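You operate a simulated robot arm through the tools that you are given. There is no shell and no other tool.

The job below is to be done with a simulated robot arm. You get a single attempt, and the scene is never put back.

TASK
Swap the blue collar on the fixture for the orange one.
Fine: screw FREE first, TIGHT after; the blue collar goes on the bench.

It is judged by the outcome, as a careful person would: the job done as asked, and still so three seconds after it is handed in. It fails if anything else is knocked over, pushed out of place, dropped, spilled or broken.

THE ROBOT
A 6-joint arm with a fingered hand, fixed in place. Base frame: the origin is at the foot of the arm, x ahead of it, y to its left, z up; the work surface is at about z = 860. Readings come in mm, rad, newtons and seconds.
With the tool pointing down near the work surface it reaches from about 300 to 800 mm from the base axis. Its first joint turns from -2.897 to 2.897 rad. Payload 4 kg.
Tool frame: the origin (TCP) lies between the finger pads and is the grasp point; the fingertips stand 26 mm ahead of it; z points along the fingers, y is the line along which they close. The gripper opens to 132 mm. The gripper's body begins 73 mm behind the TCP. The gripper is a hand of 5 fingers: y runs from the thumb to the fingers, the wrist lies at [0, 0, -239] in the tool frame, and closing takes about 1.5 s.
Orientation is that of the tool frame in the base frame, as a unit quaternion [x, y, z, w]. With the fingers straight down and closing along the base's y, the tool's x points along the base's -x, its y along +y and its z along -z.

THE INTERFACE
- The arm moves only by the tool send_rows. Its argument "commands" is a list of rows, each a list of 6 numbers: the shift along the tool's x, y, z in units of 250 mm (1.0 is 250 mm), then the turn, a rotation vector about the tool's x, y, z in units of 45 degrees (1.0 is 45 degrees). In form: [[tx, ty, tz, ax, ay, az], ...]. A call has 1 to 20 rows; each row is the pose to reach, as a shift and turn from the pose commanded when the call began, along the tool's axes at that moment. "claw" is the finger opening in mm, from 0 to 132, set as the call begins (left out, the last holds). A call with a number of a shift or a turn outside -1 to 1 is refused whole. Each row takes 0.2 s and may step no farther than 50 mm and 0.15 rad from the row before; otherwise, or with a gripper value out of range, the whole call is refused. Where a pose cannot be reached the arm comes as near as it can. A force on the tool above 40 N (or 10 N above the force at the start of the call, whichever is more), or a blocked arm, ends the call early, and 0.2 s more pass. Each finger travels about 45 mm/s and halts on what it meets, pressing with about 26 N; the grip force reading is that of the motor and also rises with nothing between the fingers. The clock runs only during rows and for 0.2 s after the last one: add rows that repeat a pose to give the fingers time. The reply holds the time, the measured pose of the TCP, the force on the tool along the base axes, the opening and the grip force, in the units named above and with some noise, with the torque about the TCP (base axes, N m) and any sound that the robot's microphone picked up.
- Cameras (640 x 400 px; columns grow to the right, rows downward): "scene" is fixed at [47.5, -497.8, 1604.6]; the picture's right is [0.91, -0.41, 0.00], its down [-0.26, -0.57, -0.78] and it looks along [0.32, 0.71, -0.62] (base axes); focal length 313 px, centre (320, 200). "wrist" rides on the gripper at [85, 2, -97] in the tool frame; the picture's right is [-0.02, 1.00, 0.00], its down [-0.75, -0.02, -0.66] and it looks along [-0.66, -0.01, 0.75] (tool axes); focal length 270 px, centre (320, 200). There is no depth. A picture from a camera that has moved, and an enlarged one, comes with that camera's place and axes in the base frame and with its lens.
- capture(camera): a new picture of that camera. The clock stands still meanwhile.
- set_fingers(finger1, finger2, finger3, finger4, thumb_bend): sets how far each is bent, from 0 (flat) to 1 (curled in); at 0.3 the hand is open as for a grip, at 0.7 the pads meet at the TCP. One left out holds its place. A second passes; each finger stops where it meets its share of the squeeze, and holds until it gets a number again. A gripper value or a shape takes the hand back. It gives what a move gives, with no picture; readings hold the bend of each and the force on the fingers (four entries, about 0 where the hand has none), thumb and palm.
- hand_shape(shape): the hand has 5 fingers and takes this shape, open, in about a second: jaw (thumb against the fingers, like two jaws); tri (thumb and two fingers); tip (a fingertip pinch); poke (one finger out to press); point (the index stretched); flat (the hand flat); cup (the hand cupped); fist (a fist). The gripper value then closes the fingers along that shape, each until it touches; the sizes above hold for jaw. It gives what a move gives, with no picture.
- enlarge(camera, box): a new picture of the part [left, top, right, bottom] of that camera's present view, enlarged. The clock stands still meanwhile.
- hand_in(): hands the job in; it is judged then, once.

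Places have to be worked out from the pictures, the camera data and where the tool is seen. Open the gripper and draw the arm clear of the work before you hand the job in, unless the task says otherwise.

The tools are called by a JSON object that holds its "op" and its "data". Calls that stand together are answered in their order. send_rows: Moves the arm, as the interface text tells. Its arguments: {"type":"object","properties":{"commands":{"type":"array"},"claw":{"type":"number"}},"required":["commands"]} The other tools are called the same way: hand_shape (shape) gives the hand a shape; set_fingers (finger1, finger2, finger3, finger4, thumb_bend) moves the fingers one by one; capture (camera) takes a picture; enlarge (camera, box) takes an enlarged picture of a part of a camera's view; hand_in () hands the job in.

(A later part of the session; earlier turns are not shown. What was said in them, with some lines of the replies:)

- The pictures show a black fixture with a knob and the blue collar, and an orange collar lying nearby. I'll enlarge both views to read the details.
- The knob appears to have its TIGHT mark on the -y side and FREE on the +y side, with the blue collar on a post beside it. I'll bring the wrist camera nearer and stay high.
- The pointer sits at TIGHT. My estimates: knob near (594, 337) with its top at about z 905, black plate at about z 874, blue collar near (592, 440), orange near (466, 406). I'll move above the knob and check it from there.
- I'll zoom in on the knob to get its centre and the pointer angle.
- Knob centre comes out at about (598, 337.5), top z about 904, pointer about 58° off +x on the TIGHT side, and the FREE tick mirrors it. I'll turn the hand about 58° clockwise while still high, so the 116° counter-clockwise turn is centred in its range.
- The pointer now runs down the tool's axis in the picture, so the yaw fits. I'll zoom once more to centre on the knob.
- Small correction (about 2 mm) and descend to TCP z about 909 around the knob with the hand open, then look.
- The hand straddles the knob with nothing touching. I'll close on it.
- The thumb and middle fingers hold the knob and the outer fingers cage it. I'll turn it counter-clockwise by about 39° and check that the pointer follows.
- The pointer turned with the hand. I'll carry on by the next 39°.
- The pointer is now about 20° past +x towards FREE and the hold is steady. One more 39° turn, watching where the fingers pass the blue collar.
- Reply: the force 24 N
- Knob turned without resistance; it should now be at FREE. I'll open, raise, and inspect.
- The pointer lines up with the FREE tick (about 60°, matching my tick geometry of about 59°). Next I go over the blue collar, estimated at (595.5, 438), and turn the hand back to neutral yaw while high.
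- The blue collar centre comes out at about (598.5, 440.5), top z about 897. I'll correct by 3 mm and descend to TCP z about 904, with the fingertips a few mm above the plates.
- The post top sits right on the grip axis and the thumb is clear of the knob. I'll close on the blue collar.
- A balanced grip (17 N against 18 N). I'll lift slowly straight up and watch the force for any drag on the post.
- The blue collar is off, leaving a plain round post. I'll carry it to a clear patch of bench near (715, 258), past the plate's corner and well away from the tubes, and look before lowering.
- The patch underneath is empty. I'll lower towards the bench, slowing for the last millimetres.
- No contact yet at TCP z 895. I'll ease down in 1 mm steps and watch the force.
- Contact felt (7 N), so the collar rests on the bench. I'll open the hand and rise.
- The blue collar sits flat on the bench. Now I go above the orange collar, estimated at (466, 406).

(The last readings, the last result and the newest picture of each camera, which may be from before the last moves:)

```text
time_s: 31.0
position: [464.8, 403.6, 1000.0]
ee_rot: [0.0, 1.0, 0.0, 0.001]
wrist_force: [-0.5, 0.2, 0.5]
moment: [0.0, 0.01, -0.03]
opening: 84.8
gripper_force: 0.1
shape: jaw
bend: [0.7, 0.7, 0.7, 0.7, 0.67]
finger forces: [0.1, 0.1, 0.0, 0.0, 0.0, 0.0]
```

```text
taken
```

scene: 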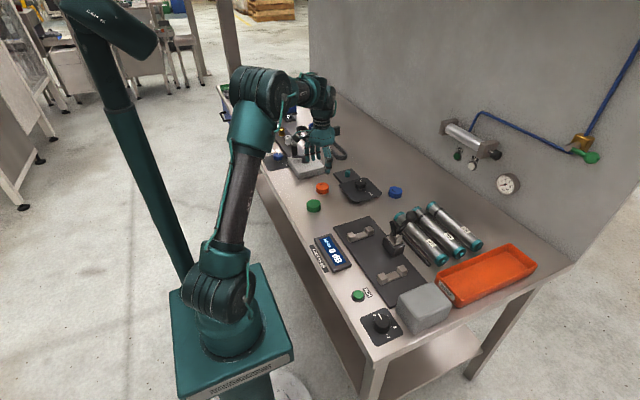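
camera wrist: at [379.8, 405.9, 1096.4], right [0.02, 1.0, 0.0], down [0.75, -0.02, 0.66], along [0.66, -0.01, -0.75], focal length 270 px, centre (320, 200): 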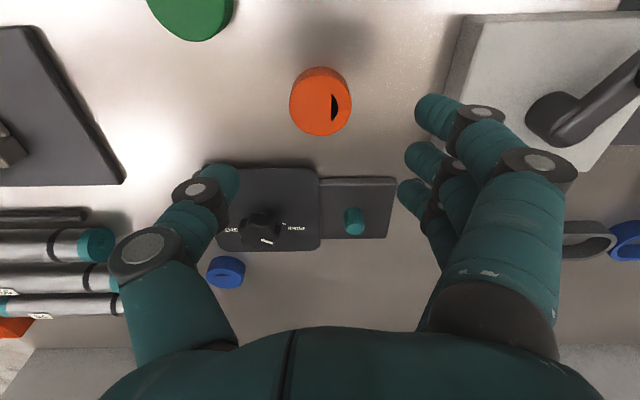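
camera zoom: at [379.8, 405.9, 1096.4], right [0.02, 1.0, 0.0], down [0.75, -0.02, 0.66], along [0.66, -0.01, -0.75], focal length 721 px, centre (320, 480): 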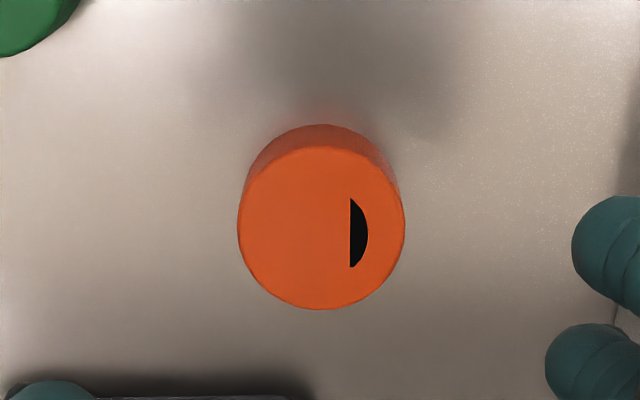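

The orange collar is about 1 mm off the grip axis: I put it at (467.3, 406.9), and the grey block is well clear of the fingers. I'll correct and descend to TCP z about 893.

{"op": "send_rows", "data": {"commands": [[-0.005, 0.0035, 0.12, 0, 0, 0], [-0.005, 0.0035, 0.24, 0, 0, 0], [-0.005, 0.0035, 0.34, 0, 0, 0], [-0.005, 0.0035, 0.4, 0, 0, 0], [-0.005, 0.0035, 0.43, 0, 0, 0], [-0.005, 0.0035, 0.43, 0, 0, 0]], "claw": 85}}

{"op": "capture", "data": {"camera": "wrist"}}

{"op": "enlarge", "data": {"camera": "scene", "box": [280, 120, 380, 210]}}

```text
time_s: 32.4
position: [466.1, 405.8, 892.1]
ee_rot: [0.0, 1.0, 0.0, 0.0]
wrist_force: [0.2, -0.5, 0.8]
moment: [0.03, 0.01, 0.01]
opening: 85.0
gripper_force: 0.1
shape: jaw
bend: [0.7, 0.7, 0.7, 0.7, 0.67]
finger forces: [0.1, 0.1, 0.0, 0.1, 0.0, 0.0]
```

```text
taken
camera wrist: at [381.4, 407.7, 988.5], right [0.02, 1.0, 0.0], down [0.75, -0.02, 0.66], along [0.66, -0.01, -0.75], focal length 270 px, centre (320, 200)
```

wrist: 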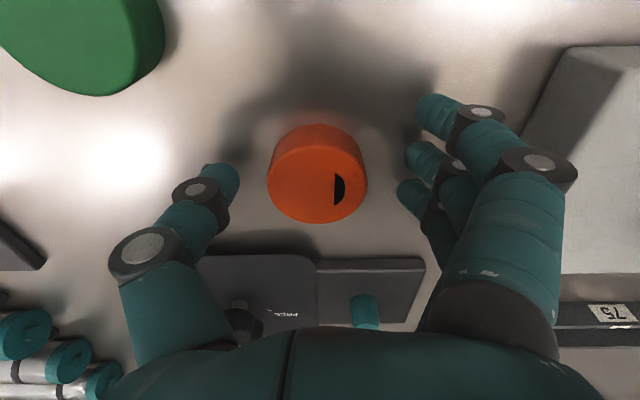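

```text
4.44 times, centred on (330, 165) of scene
camera zoom: at [47.5, -497.8, 1604.6], right [0.91, -0.41, 0.0], down [-0.26, -0.57, -0.78], along [0.32, 0.71, -0.62], focal length 1389 px, centre (276, 356)
```

zoom: 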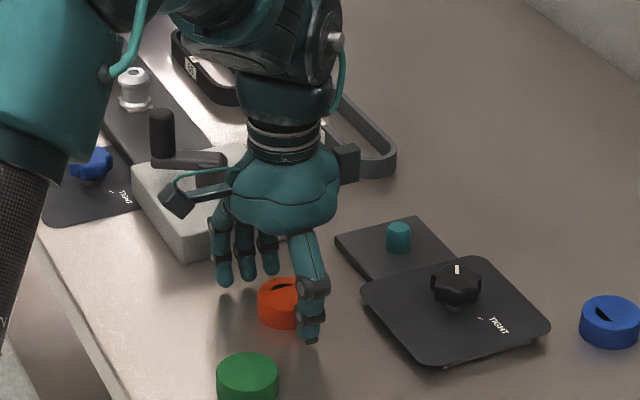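

The orange collar sits within about 1 mm of where the blue one was before gripping. I'll close on it.

{"op": "send_rows", "data": {"commands": [[0, 0, 0, 0, 0, 0], [0, 0, 0, 0, 0, 0], [0, 0, 0, 0, 0, 0], [0, 0, 0, 0, 0, 0], [0, 0, 0, 0, 0, 0], [0, 0, 0, 0, 0, 0]], "claw": 30}}

{"op": "capture", "data": {"camera": "wrist"}}

```text
time_s: 33.8
position: [466.1, 406.8, 891.5]
ee_rot: [0.0, 1.0, 0.0, 0.0]
wrist_force: [-0.2, -1.7, 1.3]
moment: [-0.01, 0.02, -0.01]
opening: 27.6
gripper_force: 21.9
shape: jaw
bend: [0.65, 0.73, 0.73, 0.65, 0.71]
finger forces: [0.0, 7.9, 8.5, 0.0, 17.3, 0.0]
```

```text
taken
camera wrist: at [381.4, 407.7, 988.7], right [0.02, 1.0, 0.0], down [0.75, -0.02, 0.66], along [0.66, -0.01, -0.75], focal length 270 px, centre (320, 200)
```

wrist: 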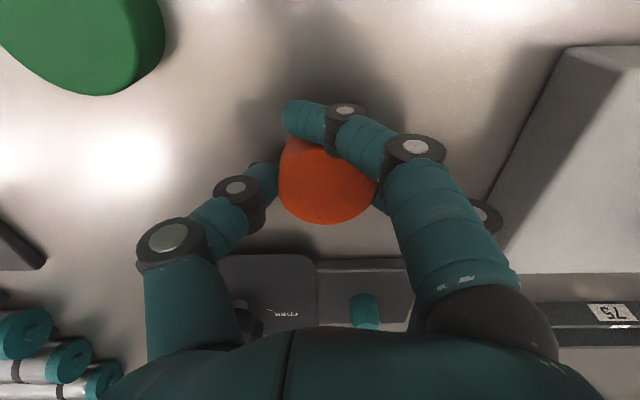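

The grip matches the blue one (16 N against 17 N), with the collar sitting about 3.5 mm to +y and 1 mm to -x of the TCP. I'll lift it straight up, then carry it over the post at a TCP of about (597, 437).

{"op": "send_rows", "data": {"commands": [[0, 0, -0.02, 0, 0, 0], [0, 0, -0.06, 0, 0, 0], [0, 0, -0.14, 0, 0, 0], [0, 0, -0.26, 0, 0, 0], [0, 0, -0.39, 0, 0, 0], [-0.13, 0.03, -0.39, 0, 0, 0], [-0.26, 0.06, -0.39, 0, 0, 0], [-0.39, 0.09, -0.39, 0, 0, 0], [-0.519, 0.1204, -0.39, 0, 0, 0], [-0.519, 0.1204, -0.39, 0, 0, 0], [-0.519, 0.1204, -0.39, 0, 0, 0]]}}

{"op": "capture", "data": {"camera": "wrist"}}

{"op": "enlarge", "data": {"camera": "scene", "box": [310, 110, 410, 210]}}

```text
time_s: 36.2
position: [596.7, 436.1, 991.7]
ee_rot: [0.001, 1.0, 0.0, 0.0]
wrist_force: [0.5, -1.3, -0.2]
moment: [0.01, 0.0, 0.01]
opening: 26.9
gripper_force: 25.8
shape: jaw
bend: [0.66, 0.72, 0.72, 0.66, 0.71]
finger forces: [0.0, 9.8, 10.3, 0.1, 19.9, 0.0]
```

```text
taken
camera wrist: at [511.2, 437.5, 1087.5], right [0.02, 1.0, 0.0], down [0.75, -0.02, 0.66], along [0.66, -0.01, -0.75], focal length 270 px, centre (320, 200)
```

wrist: 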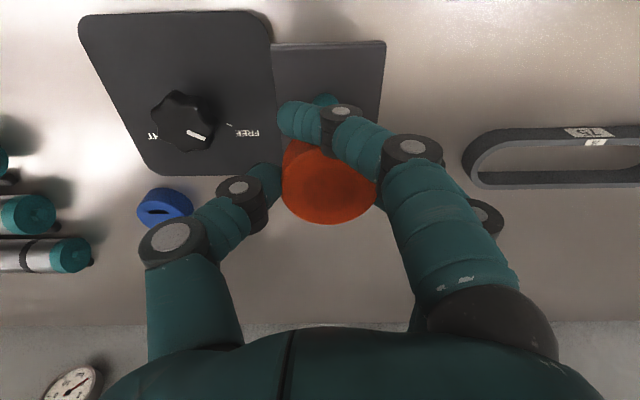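

```text
4.00 times, centred on (360, 160) of scene
camera zoom: at [47.5, -497.8, 1604.6], right [0.91, -0.41, 0.0], down [-0.26, -0.57, -0.78], along [0.32, 0.71, -0.62], focal length 1250 px, centre (160, 360)
```

zoom: 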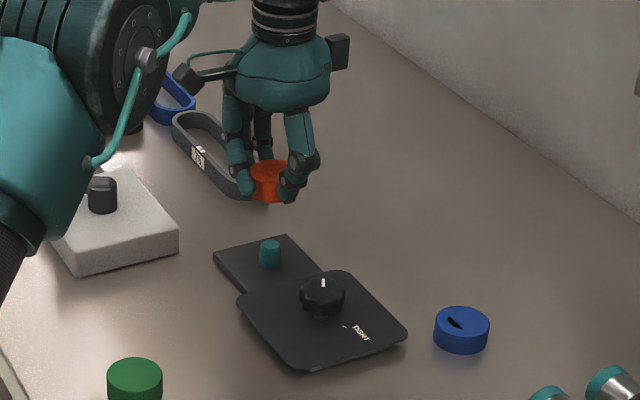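

The post is visible just behind the index finger. I'll zoom to compare the collar's centre with the post's.

{"op": "enlarge", "data": {"camera": "wrist", "box": [260, 80, 400, 240]}}

{"op": "enlarge", "data": {"camera": "scene", "box": [355, 140, 395, 185]}}

```text
2.50 times, centred on (330, 160) of wrist
camera zoom: at [511.2, 437.5, 1087.5], right [0.02, 1.0, 0.0], down [0.75, -0.02, 0.66], along [0.66, -0.01, -0.75], focal length 676 px, centre (295, 300)
```

zoom: 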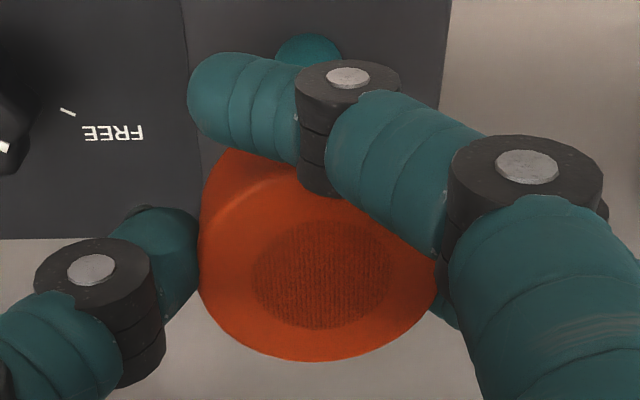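

```text
8.89 times, centred on (375, 162) of scene
camera zoom: at [47.5, -497.8, 1604.6], right [0.91, -0.41, 0.0], down [-0.26, -0.57, -0.78], along [0.32, 0.71, -0.62], focal length 2779 px, centre (-169, 533)
```

zoom: 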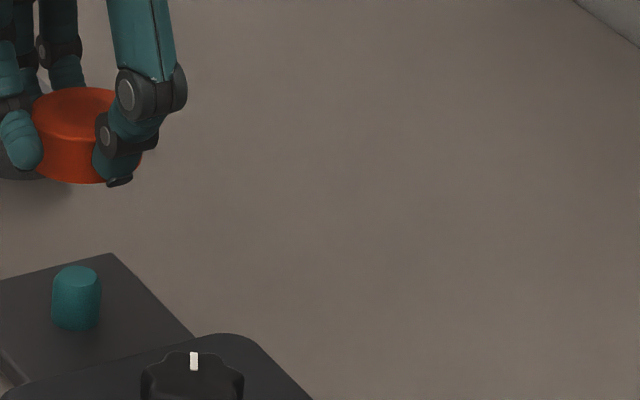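

Comparing with the earlier picture where the post was at TCP (598.5, 440.5), the bore centre sits about 2.4 mm (+x) and 5 mm (+y) from the post's place in the hand view. So the TCP should be about (596.1, 435.4); I'll adjust and lower to just above the post.

{"op": "send_rows", "data": {"commands": [[0.0036, -0.0064, 0, 0, 0, 0], [0.0036, -0.0064, 0.1, 0, 0, 0], [0.0036, -0.0064, 0.17, 0, 0, 0], [0.0036, -0.0064, 0.204, 0, 0, 0], [0.0036, -0.0064, 0.204, 0, 0, 0]]}}

{"op": "enlarge", "data": {"camera": "wrist", "box": [220, 80, 420, 240]}}

{"op": "enlarge", "data": {"camera": "scene", "box": [330, 140, 370, 190]}}

```text
time_s: 37.4
position: [594.3, 435.1, 938.3]
ee_rot: [0.0, 1.0, 0.001, 0.0]
wrist_force: [-0.8, -0.1, -0.6]
moment: [-0.02, 0.03, -0.02]
opening: 26.8
gripper_force: 26.5
shape: jaw
bend: [0.66, 0.72, 0.72, 0.66, 0.71]
finger forces: [0.0, 9.8, 10.5, 0.0, 19.9, 0.1]
```

```text
2.50 times, centred on (320, 160) of wrist
camera zoom: at [510.8, 437.2, 1034.4], right [0.02, 1.0, 0.0], down [0.75, -0.02, 0.66], along [0.66, -0.01, -0.75], focal length 676 px, centre (320, 300)
```

zoom: 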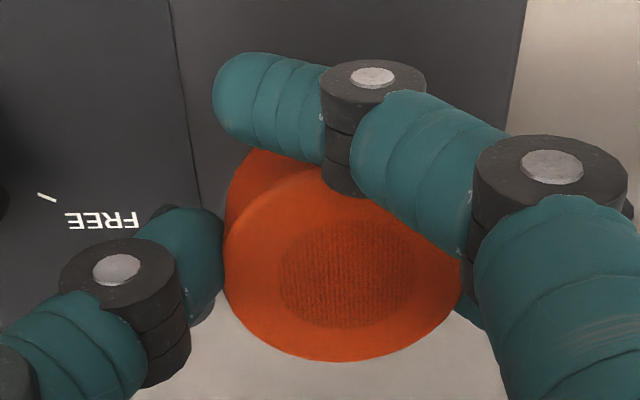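

```text
8.00 times, centred on (350, 165) of scene
camera zoom: at [47.5, -497.8, 1604.6], right [0.91, -0.41, 0.0], down [-0.26, -0.57, -0.78], along [0.32, 0.71, -0.62], focal length 2501 px, centre (80, 480)
```

zoom: 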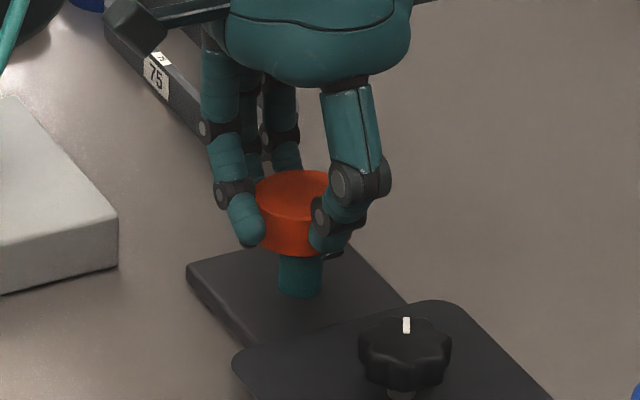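

In the scene view the collar lines up with the post to within about 1 mm in both directions. I'll lower gently in small steps and watch the force.

{"op": "send_rows", "data": {"commands": [[0, 0, 0.012, 0, 0, 0], [0, 0, 0.024, 0, 0, 0], [0, 0, 0.036, 0, 0, 0], [0, 0, 0.048, 0, 0, 0], [0, 0, 0.06, 0, 0, 0], [0, 0, 0.06, 0, 0, 0]]}}

{"op": "enlarge", "data": {"camera": "scene", "box": [330, 140, 370, 190]}}

```text
time_s: 38.8
position: [595.7, 435.0, 924.1]
ee_rot: [0.0, 1.0, 0.001, 0.0]
wrist_force: [0.2, 0.3, -0.9]
moment: [0.04, -0.02, 0.01]
opening: 27.2
gripper_force: 26.1
shape: jaw
bend: [0.66, 0.72, 0.72, 0.66, 0.71]
finger forces: [0.0, 9.9, 10.5, 0.1, 20.0, 0.0]
```

```text
8.00 times, centred on (350, 165) of scene
camera zoom: at [47.5, -497.8, 1604.6], right [0.91, -0.41, 0.0], down [-0.26, -0.57, -0.78], along [0.32, 0.71, -0.62], focal length 2501 px, centre (80, 480)
```

zoom: 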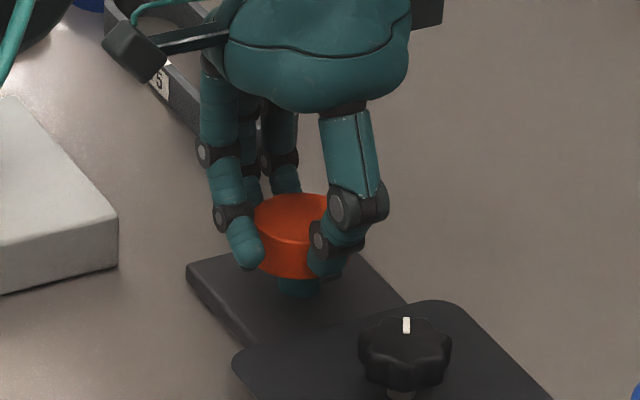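

The collar's lower edge (z about 891) is already below the post's top with no force, so it is threading on. I'll continue down to the seat.

{"op": "send_rows", "data": {"commands": [[0, 0, 0.012, 0, 0, 0], [0, 0, 0.024, 0, 0, 0], [0, 0, 0.036, 0, 0, 0], [0, 0, 0.048, 0, 0, 0], [0, 0, 0.06, 0, 0, 0], [0, 0, 0.068, 0, 0, 0], [0, 0, 0.068, 0, 0, 0]]}}

{"op": "send_rows", "data": {"commands": [[0, 0, 0.004, 0, 0, 0], [0, 0, 0.008, 0, 0, 0], [0, 0, 0.008, 0, 0, 0]]}}

{"op": "enlarge", "data": {"camera": "wrist", "box": [220, 80, 420, 240]}}

{"op": "enlarge", "data": {"camera": "scene", "box": [330, 140, 370, 190]}}

```text
time_s: 40.4
position: [595.2, 434.6, 907.7]
ee_rot: [0.0, 1.0, 0.0, 0.0]
wrist_force: [0.3, 0.4, -0.5]
moment: [0.0, -0.04, 0.0]
opening: 27.1
gripper_force: 26.3
shape: jaw
bend: [0.66, 0.72, 0.72, 0.66, 0.71]
finger forces: [0.0, 9.8, 10.4, 0.0, 19.9, 0.1]
```

```text
time_s: 41.2
position: [595.8, 436.0, 905.6]
ee_rot: [-0.001, 1.0, 0.0, 0.001]
wrist_force: [0.1, 0.3, -0.6]
moment: [-0.02, -0.01, -0.02]
opening: 27.0
gripper_force: 25.9
shape: jaw
bend: [0.66, 0.72, 0.72, 0.66, 0.71]
finger forces: [0.0, 9.9, 10.5, 0.0, 19.9, 0.0]
```

```text
2.50 times, centred on (320, 160) of wrist
camera zoom: at [510.7, 437.4, 1001.9], right [0.02, 1.0, 0.0], down [0.75, -0.02, 0.66], along [0.66, -0.01, -0.75], focal length 676 px, centre (320, 300)
```

zoom: 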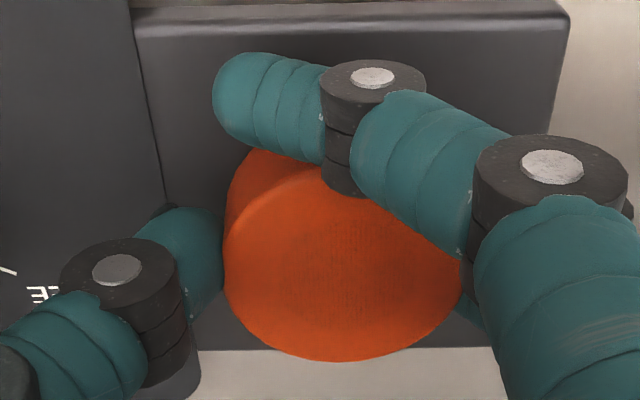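

```text
8.00 times, centred on (350, 165) of scene
camera zoom: at [47.5, -497.8, 1604.6], right [0.91, -0.41, 0.0], down [-0.26, -0.57, -0.78], along [0.32, 0.71, -0.62], focal length 2501 px, centre (80, 480)
```

zoom: 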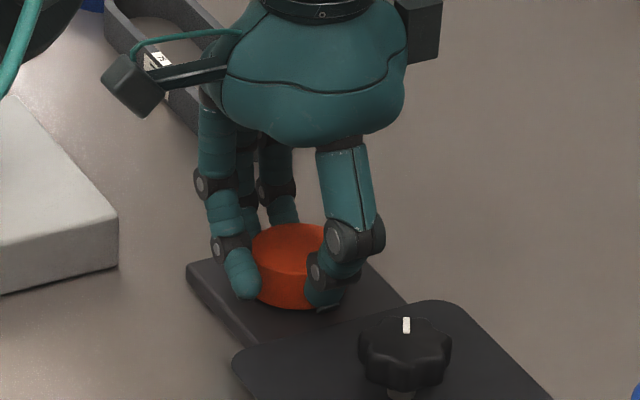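

No contact yet at z 904.4; the seat should be within a millimetre or so. I'll ease down a bit more.

{"op": "send_rows", "data": {"commands": [[0, 0, 0.003, 0, 0, 0], [0, 0, 0.006, 0, 0, 0], [0, 0, 0.006, 0, 0, 0]]}}

```text
time_s: 42.0
position: [596.3, 434.8, 903.5]
ee_rot: [0.0, 1.0, 0.0, 0.0]
wrist_force: [-0.6, -1.4, 5.3]
moment: [0.14, 0.0, 0.0]
opening: 27.0
gripper_force: 26.0
shape: jaw
bend: [0.66, 0.72, 0.73, 0.66, 0.71]
finger forces: [0.1, 10.0, 10.0, 0.4, 20.9, 0.0]
```

Seated, with 5 N of contact. I'll open the hand and rise to check.

{"op": "send_rows", "data": {"commands": [[0, 0, 0, 0, 0, 0], [0, 0, 0, 0, 0, 0], [0, 0, 0, 0, 0, 0], [0, 0, 0, 0, 0, 0], [0, 0, 0, 0, 0, 0], [0, 0, -0.1, 0, 0, 0], [0, 0, -0.25, 0, 0, 0], [0, 0, -0.39, 0, 0, 0], [0, 0, -0.39, 0, 0, 0]], "claw": 85}}

{"op": "capture", "data": {"camera": "wrist"}}

{"op": "enlarge", "data": {"camera": "wrist", "box": [220, 20, 420, 170]}}

{"op": "enlarge", "data": {"camera": "scene", "box": [320, 150, 410, 210]}}

```text
time_s: 44.0
position: [596.8, 436.9, 1003.3]
ee_rot: [-0.001, 1.0, 0.0, -0.001]
wrist_force: [0.6, 0.6, -0.2]
moment: [-0.02, -0.02, 0.01]
opening: 84.5
gripper_force: 0.0
shape: jaw
bend: [0.7, 0.7, 0.7, 0.7, 0.67]
finger forces: [0.0, 0.0, 0.0, 0.0, 0.0, 0.0]
```

```text
taken
camera wrist: at [511.8, 439.2, 1099.5], right [0.02, 1.0, 0.0], down [0.75, -0.02, 0.66], along [0.66, -0.01, -0.75], focal length 270 px, centre (320, 200)
```

wrist: 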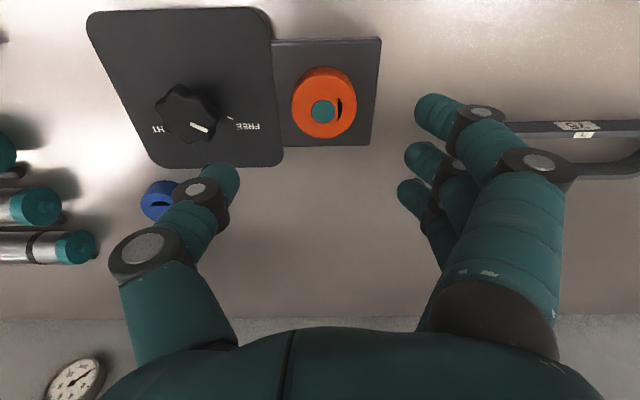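

```text
2.67 times, centred on (320, 95) of wrist
camera zoom: at [511.8, 439.2, 1099.5], right [0.02, 1.0, 0.0], down [0.75, -0.02, 0.66], along [0.66, -0.01, -0.75], focal length 721 px, centre (320, 480)
```

zoom: 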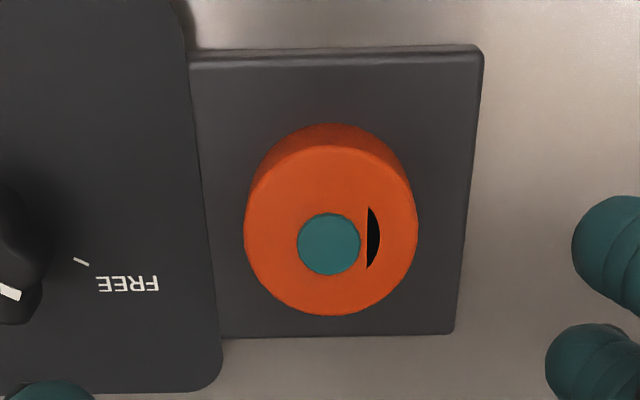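

```text
6.67 times, centred on (365, 180) of scene
camera zoom: at [47.5, -497.8, 1604.6], right [0.91, -0.41, 0.0], down [-0.26, -0.57, -0.78], along [0.32, 0.71, -0.62], focal length 2084 px, centre (20, 333)
```

zoom: 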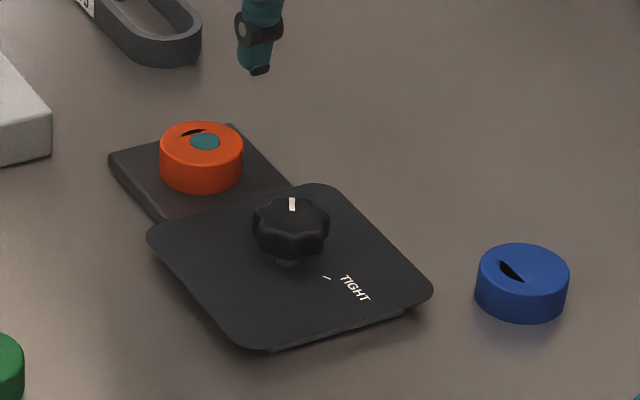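

The orange collar is seated on the post with the post showing in its bore, and the pointer is still at FREE. Next I go back over the knob at (599.4, 335.5) and turn the hand 58° counter-clockwise for the tightening turn.

{"op": "send_rows", "data": {"commands": [[-0.004, -0.1, 0, 0, 0, -0.16], [-0.007, -0.2, 0, 0, 0, -0.32], [-0.01, -0.3, 0, 0, 0, -0.48], [-0.0132, -0.4, 0, 0, 0, -0.645], [-0.0132, -0.4, 0, 0, 0, -0.645]], "claw": 75}}

{"op": "send_rows", "data": {"commands": [[0, 0, 0, 0, 0, -0.16], [0, 0, 0, 0, 0, -0.32], [0, 0, 0, 0, 0, -0.48], [0, 0, 0, 0, 0, -0.645], [0, 0, 0, 0, 0, -0.645]]}}

{"op": "capture", "data": {"camera": "wrist"}}

{"op": "enlarge", "data": {"camera": "wrist", "box": [270, 50, 370, 160]}}

```text
time_s: 45.2
position: [600.1, 335.0, 1004.3]
ee_rot: [-0.251, 0.968, 0.0, 0.0]
wrist_force: [-1.0, -0.3, -0.5]
moment: [0.01, -0.02, -0.03]
opening: 75.9
gripper_force: 0.1
shape: jaw
bend: [0.72, 0.72, 0.72, 0.72, 0.7]
finger forces: [0.0, 0.0, 0.0, 0.0, 0.1, 0.0]
```

```text
time_s: 46.4
position: [598.1, 335.2, 1003.1]
ee_rot: [-0.485, 0.874, 0.0, 0.001]
wrist_force: [-0.2, 0.3, -0.2]
moment: [0.02, 0.04, -0.01]
opening: 75.7
gripper_force: 0.1
shape: jaw
bend: [0.72, 0.72, 0.72, 0.72, 0.7]
finger forces: [0.0, 0.0, 0.0, 0.0, 0.0, 0.0]
```

```text
taken
camera wrist: at [552.5, 264.2, 1098.4], right [-0.84, 0.55, 0.0], down [0.41, 0.63, 0.66], along [0.36, 0.55, -0.75], focal length 270 px, centre (320, 200)
```

wrist: 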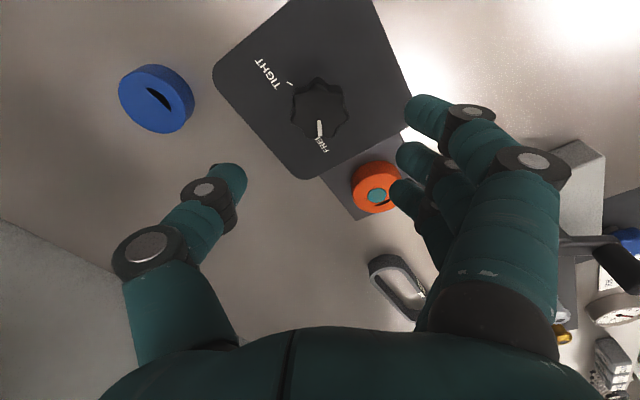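

```text
3.64 times, centred on (320, 105) of wrist
camera zoom: at [552.5, 264.2, 1098.4], right [-0.84, 0.55, 0.0], down [0.41, 0.63, 0.66], along [0.36, 0.55, -0.75], focal length 983 px, centre (320, 546)
```

zoom: 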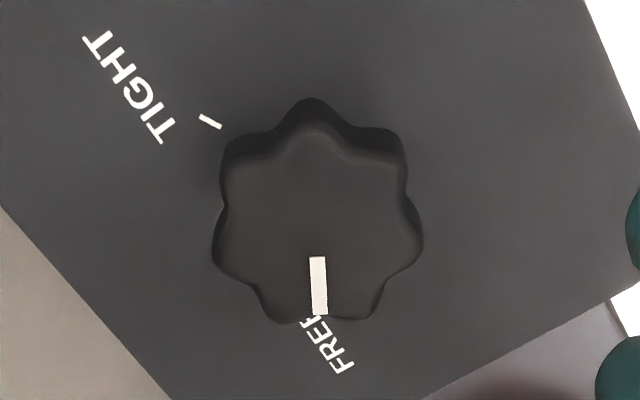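

Same view as after loosening, so it's aligned. I'll descend around the knob and close on it.

{"op": "send_rows", "data": {"commands": [[0, 0, 0.1, 0, 0, 0], [0, 0, 0.2, 0, 0, 0], [0, 0, 0.28, 0, 0, 0], [0, 0, 0.33, 0, 0, 0], [0, 0, 0.369, 0, 0, 0], [0, 0, 0.369, 0, 0, 0]]}}

{"op": "send_rows", "data": {"commands": [[0, 0, 0, 0, 0, 0], [0, 0, 0, 0, 0, 0], [0, 0, 0, 0, 0, 0], [0, 0, 0, 0, 0, 0], [0, 0, 0, 0, 0, 0], [0, 0, 0, 0, 0, 0]], "claw": 20}}

{"op": "capture", "data": {"camera": "wrist"}}

```text
time_s: 47.8
position: [598.0, 335.7, 908.6]
ee_rot: [-0.485, 0.875, 0.0, 0.001]
wrist_force: [-0.4, -0.7, -0.1]
moment: [0.01, -0.02, -0.03]
opening: 75.9
gripper_force: 0.0
shape: jaw
bend: [0.72, 0.72, 0.72, 0.72, 0.7]
finger forces: [0.0, 0.1, 0.1, 0.1, 0.1, 0.1]
```

```text
time_s: 49.2
position: [599.4, 335.5, 908.6]
ee_rot: [-0.484, 0.875, 0.0, 0.0]
wrist_force: [8.1, -4.3, -1.8]
moment: [-0.01, -0.04, -0.07]
opening: 22.6
gripper_force: 26.2
shape: jaw
bend: [0.66, 0.73, 0.73, 0.66, 0.7]
finger forces: [0.0, 6.9, 6.8, 0.0, 22.1, 0.0]
```

```text
taken
camera wrist: at [552.6, 264.2, 1004.9], right [-0.84, 0.55, 0.0], down [0.41, 0.63, 0.66], along [0.36, 0.55, -0.75], focal length 270 px, centre (320, 200)
```

wrist: 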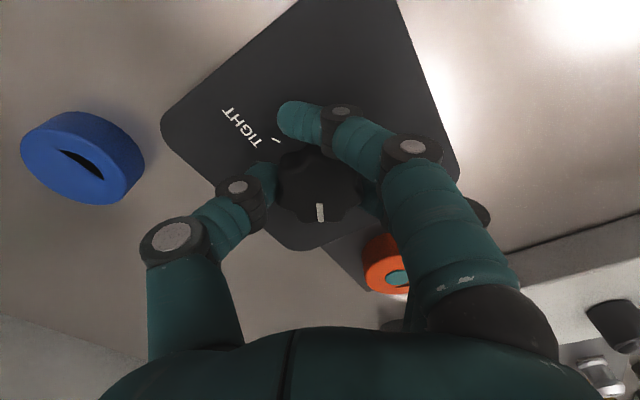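

The knob is held. I'll turn it clockwise towards TIGHT in three steps of about 39°.

{"op": "send_rows", "data": {"commands": [[0, 0, 0, 0, 0, 0.12], [0, 0, 0, 0, 0, 0.24], [0, 0, 0, 0, 0, 0.36], [0, 0, 0, 0, 0, 0.48], [0, 0, 0, 0, 0, 0.6], [0, 0, 0, 0, 0, 0.72], [0, 0, 0, 0, 0, 0.86], [0, 0, 0, 0, 0, 0.86]], "claw": 15}}

{"op": "capture", "data": {"camera": "wrist"}}

```text
time_s: 51.0
position: [599.3, 334.3, 908.8]
ee_rot: [-0.166, 0.986, 0.0, 0.0]
wrist_force: [15.1, -4.5, -8.2]
moment: [0.06, -0.22, 0.02]
opening: 22.0
gripper_force: 25.8
shape: jaw
bend: [0.66, 0.73, 0.73, 0.66, 0.7]
finger forces: [0.0, 5.2, 8.3, 0.0, 20.0, 0.0]
```

```text
taken
camera wrist: at [517.8, 308.8, 1005.4], right [-0.31, 0.95, 0.0], down [0.72, 0.23, 0.66], along [0.63, 0.2, -0.75], focal length 270 px, centre (320, 200)
```

wrist: 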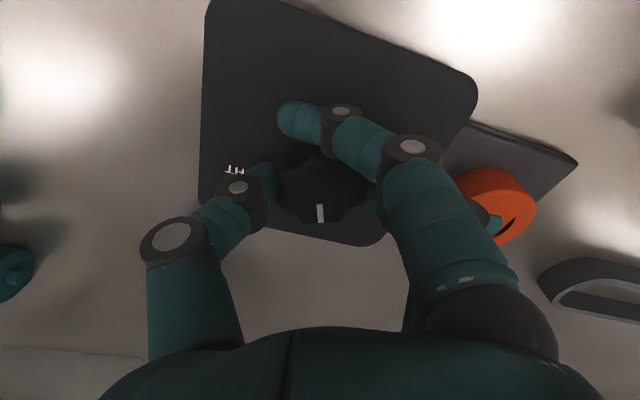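

The knob follows. I'll continue with the second step.

{"op": "send_rows", "data": {"commands": [[0, 0, 0, 0, 0, 0.12], [0, 0, 0, 0, 0, 0.24], [0, 0, 0, 0, 0, 0.36], [0, 0, 0, 0, 0, 0.48], [0, 0, 0, 0, 0, 0.6], [0, 0, 0, 0, 0, 0.72], [0, 0, 0, 0, 0, 0.86], [0, 0, 0, 0, 0, 0.86]]}}

{"op": "capture", "data": {"camera": "wrist"}}

```text
time_s: 52.8
position: [600.0, 335.9, 908.4]
ee_rot: [0.168, 0.986, 0.0, 0.0]
wrist_force: [9.6, -8.8, -1.4]
moment: [0.0, -0.24, 0.05]
opening: 21.7
gripper_force: 26.0
shape: jaw
bend: [0.66, 0.73, 0.73, 0.66, 0.7]
finger forces: [0.0, 7.4, 9.5, 0.0, 19.4, 0.1]
```

```text
taken
camera wrist: at [519.1, 364.9, 1005.2], right [0.35, 0.94, 0.0], down [0.7, -0.27, 0.66], along [0.62, -0.23, -0.75], focal length 270 px, centre (320, 200)
```

wrist: 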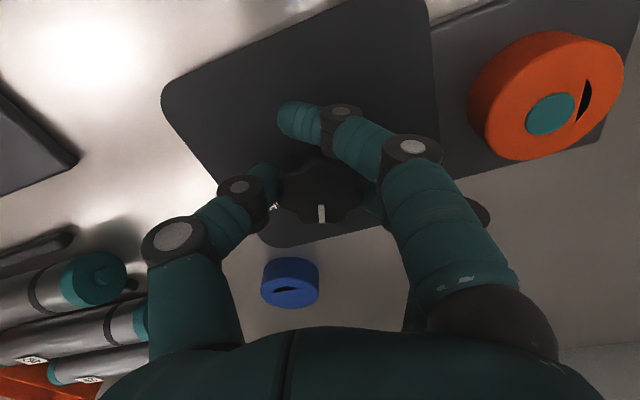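

Pointer still turns with the hand, lagging by about 3°. In the last step I'll go about 42° so it reaches the TIGHT tick.

{"op": "send_rows", "data": {"commands": [[0, 0, 0, 0, 0, 0.12], [0, 0, 0, 0, 0, 0.24], [0, 0, 0, 0, 0, 0.36], [0, 0, 0, 0, 0, 0.48], [0, 0, 0, 0, 0, 0.6], [0, 0, 0, 0, 0, 0.72], [0, 0, 0, 0, 0, 0.84], [0, 0, 0, 0, 0, 0.93], [0, 0, 0, 0, 0, 0.93]]}}

{"op": "enlarge", "data": {"camera": "wrist", "box": [240, 120, 400, 260]}}

```text
time_s: 54.8
position: [598.5, 334.7, 908.5]
ee_rot: [0.509, 0.861, -0.001, 0.0]
wrist_force: [1.9, -6.0, -2.4]
moment: [-0.01, -0.19, 0.0]
opening: 20.7
gripper_force: 25.7
shape: jaw
bend: [0.66, 0.73, 0.73, 0.66, 0.7]
finger forces: [0.1, 9.2, 10.2, 0.1, 18.5, 0.0]
```

```text
2.86 times, centred on (320, 190) of wrist
camera zoom: at [558.7, 410.2, 1005.1], right [0.89, 0.46, 0.0], down [0.35, -0.67, 0.66], along [0.3, -0.58, -0.75], focal length 772 px, centre (320, 229)
```

zoom: 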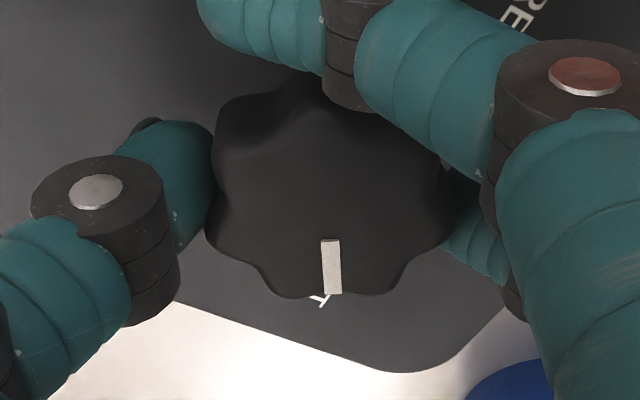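

No stop felt; the pointer is at the TIGHT label. I'll open, rise, and inspect the pointer.

{"op": "send_rows", "data": {"commands": [[0, 0, 0, 0, 0, 0], [0, 0, 0, 0, 0, 0], [0, 0, 0, 0, 0, 0], [0, 0, 0, 0, 0, 0], [0, 0, -0.1, 0, 0, 0], [0, 0, -0.25, 0, 0, 0], [0, 0, -0.37, 0, 0, 0], [0, 0, -0.37, 0, 0, 0]], "claw": 75}}

{"op": "capture", "data": {"camera": "wrist"}}

{"op": "enlarge", "data": {"camera": "wrist", "box": [270, 60, 370, 160]}}

{"op": "enlarge", "data": {"camera": "scene", "box": [335, 160, 395, 205]}}

```text
time_s: 56.6
position: [599.1, 335.4, 1003.4]
ee_rot: [0.509, 0.861, 0.0, 0.001]
wrist_force: [0.8, 0.8, 1.0]
moment: [-0.01, 0.04, 0.01]
opening: 74.3
gripper_force: 0.0
shape: jaw
bend: [0.72, 0.72, 0.72, 0.72, 0.7]
finger forces: [0.0, 0.0, 0.0, 0.0, 0.0, 0.0]
```

```text
taken
camera wrist: at [559.3, 410.1, 1099.5], right [0.89, 0.46, 0.0], down [0.35, -0.67, 0.66], along [0.31, -0.58, -0.75], focal length 270 px, centre (320, 200)
```

wrist: 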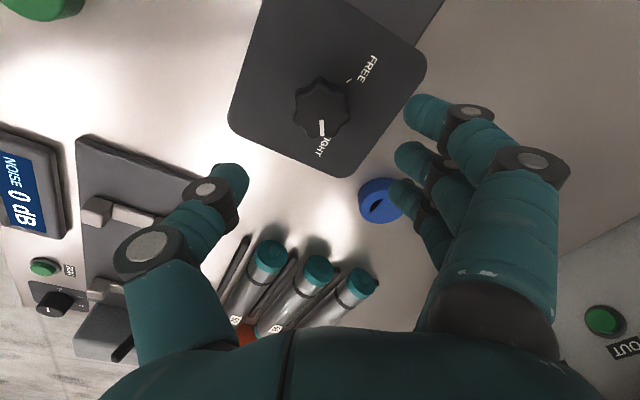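

```text
4.00 times, centred on (320, 110) of wrist
camera zoom: at [559.3, 410.1, 1099.5], right [0.89, 0.46, 0.0], down [0.35, -0.67, 0.66], along [0.31, -0.58, -0.75], focal length 1081 px, centre (320, 560)
```

zoom: 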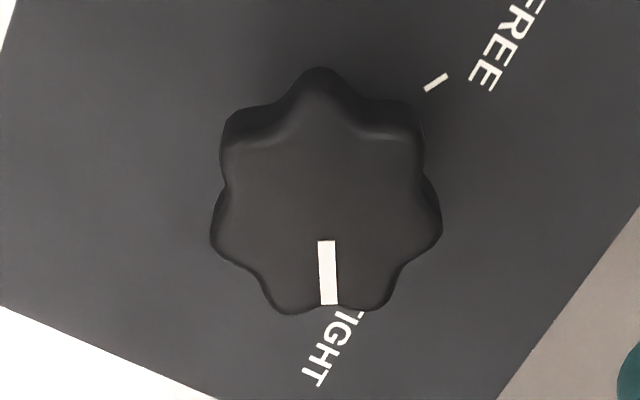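

```text
8.89 times, centred on (365, 182) of scene
camera zoom: at [47.5, -497.8, 1604.6], right [0.91, -0.41, 0.0], down [-0.26, -0.57, -0.78], along [0.32, 0.71, -0.62], focal length 2779 px, centre (-80, 356)
```

zoom: 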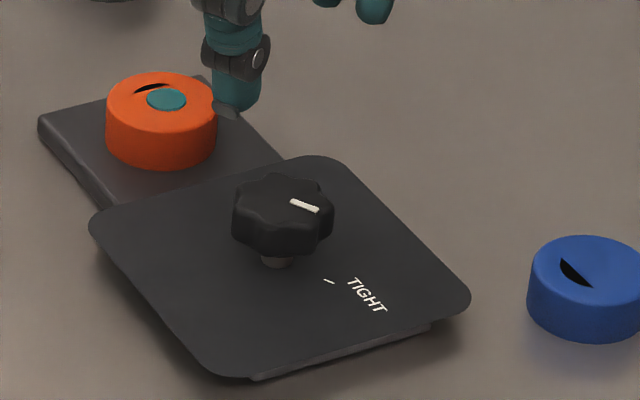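

The pointer matches its original TIGHT position, the orange collar is on the post, and the blue one lies on the bench. I'll draw the arm up and back, clear of the work.

{"op": "send_rows", "data": {"commands": [[0, 0, -0.15, 0, 0, 0], [0, 0, -0.3, 0, 0, 0], [0, 0, -0.45, 0, 0, 0], [0, 0, -0.6, 0, 0, 0], [0, 0, -0.6, 0, 0, 0.15], [0, 0, -0.6, 0, 0, 0.15]], "claw": 110}}

{"op": "send_rows", "data": {"commands": [[0, 0, 0, 0, 0, -0.15], [0, 0, 0, 0, 0, -0.3], [0, 0, 0, 0, 0, -0.45], [0, 0, 0, 0, 0, -0.6], [0, 0, 0, 0, 0, -0.75], [0, 0, 0, 0, 0, -0.9], [0, 0, 0, 0, 0, -0.9]]}}

{"op": "capture", "data": {"camera": "scene"}}

{"op": "capture", "data": {"camera": "wrist"}}

```text
time_s: 58.0
position: [597.5, 334.3, 1151.9]
ee_rot: [0.56, 0.829, 0.0, 0.0]
wrist_force: [0.6, -0.8, -0.4]
moment: [-0.02, -0.02, 0.03]
opening: 109.6
gripper_force: 0.1
shape: jaw
bend: [0.56, 0.56, 0.56, 0.56, 0.52]
finger forces: [0.0, 0.0, 0.0, 0.0, 0.0, 0.1]
```

```text
time_s: 59.6
position: [598.3, 335.2, 1151.7]
ee_rot: [0.237, 0.971, 0.0, 0.0]
wrist_force: [-0.2, -0.1, -1.2]
moment: [0.0, 0.0, -0.01]
opening: 109.4
gripper_force: 0.1
shape: jaw
bend: [0.56, 0.56, 0.56, 0.56, 0.52]
finger forces: [0.0, 0.1, 0.0, 0.1, 0.1, 0.0]
```

```text
taken
```

scene: 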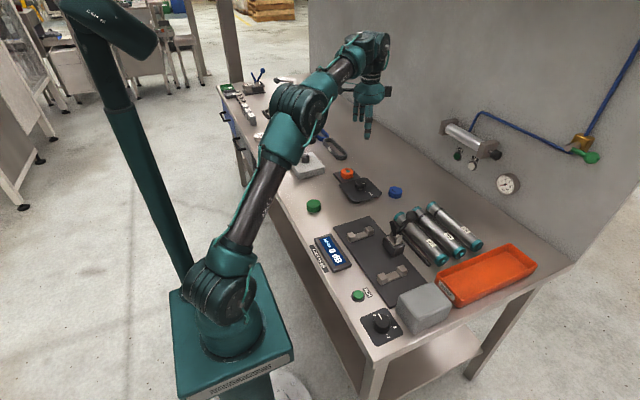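

```text
taken
camera wrist: at [523.5, 375.9, 1248.3], right [0.48, 0.88, 0.0], down [0.66, -0.36, 0.66], along [0.58, -0.31, -0.75], focal length 270 px, centre (320, 200)
```

wrist: 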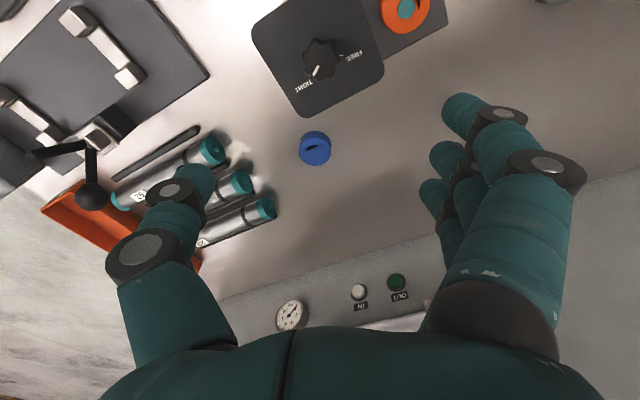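

The arm is clear, the hand is open and nothing else has been moved. The orange collar is seated, the screw is at TIGHT and the blue collar is on the bench, so I'll hand it in.

{"op": "hand_in", "data": {}}

```text
The job is handed in.
```

The orange collar is now seated on the fixture post, and the blue one is lying flat on the bench at about (715, 258).

- **Screw:** I turned the knob to FREE before lifting the blue collar off. Once the orange collar was seated I turned it back to TIGHT. I felt no hard stop at TIGHT, so I judged it by the pointer, which sits where it did at the start.
- **Fit:** the orange collar went onto the post without resistance and touched the seat with about 5 N. In the last close-up it was within about 2 mm of centred on the post.
- **Surroundings:** nothing else looked moved in the final pictures. I opened the hand and raised the arm clear before handing in.

I handed it in once; no verdict came back.
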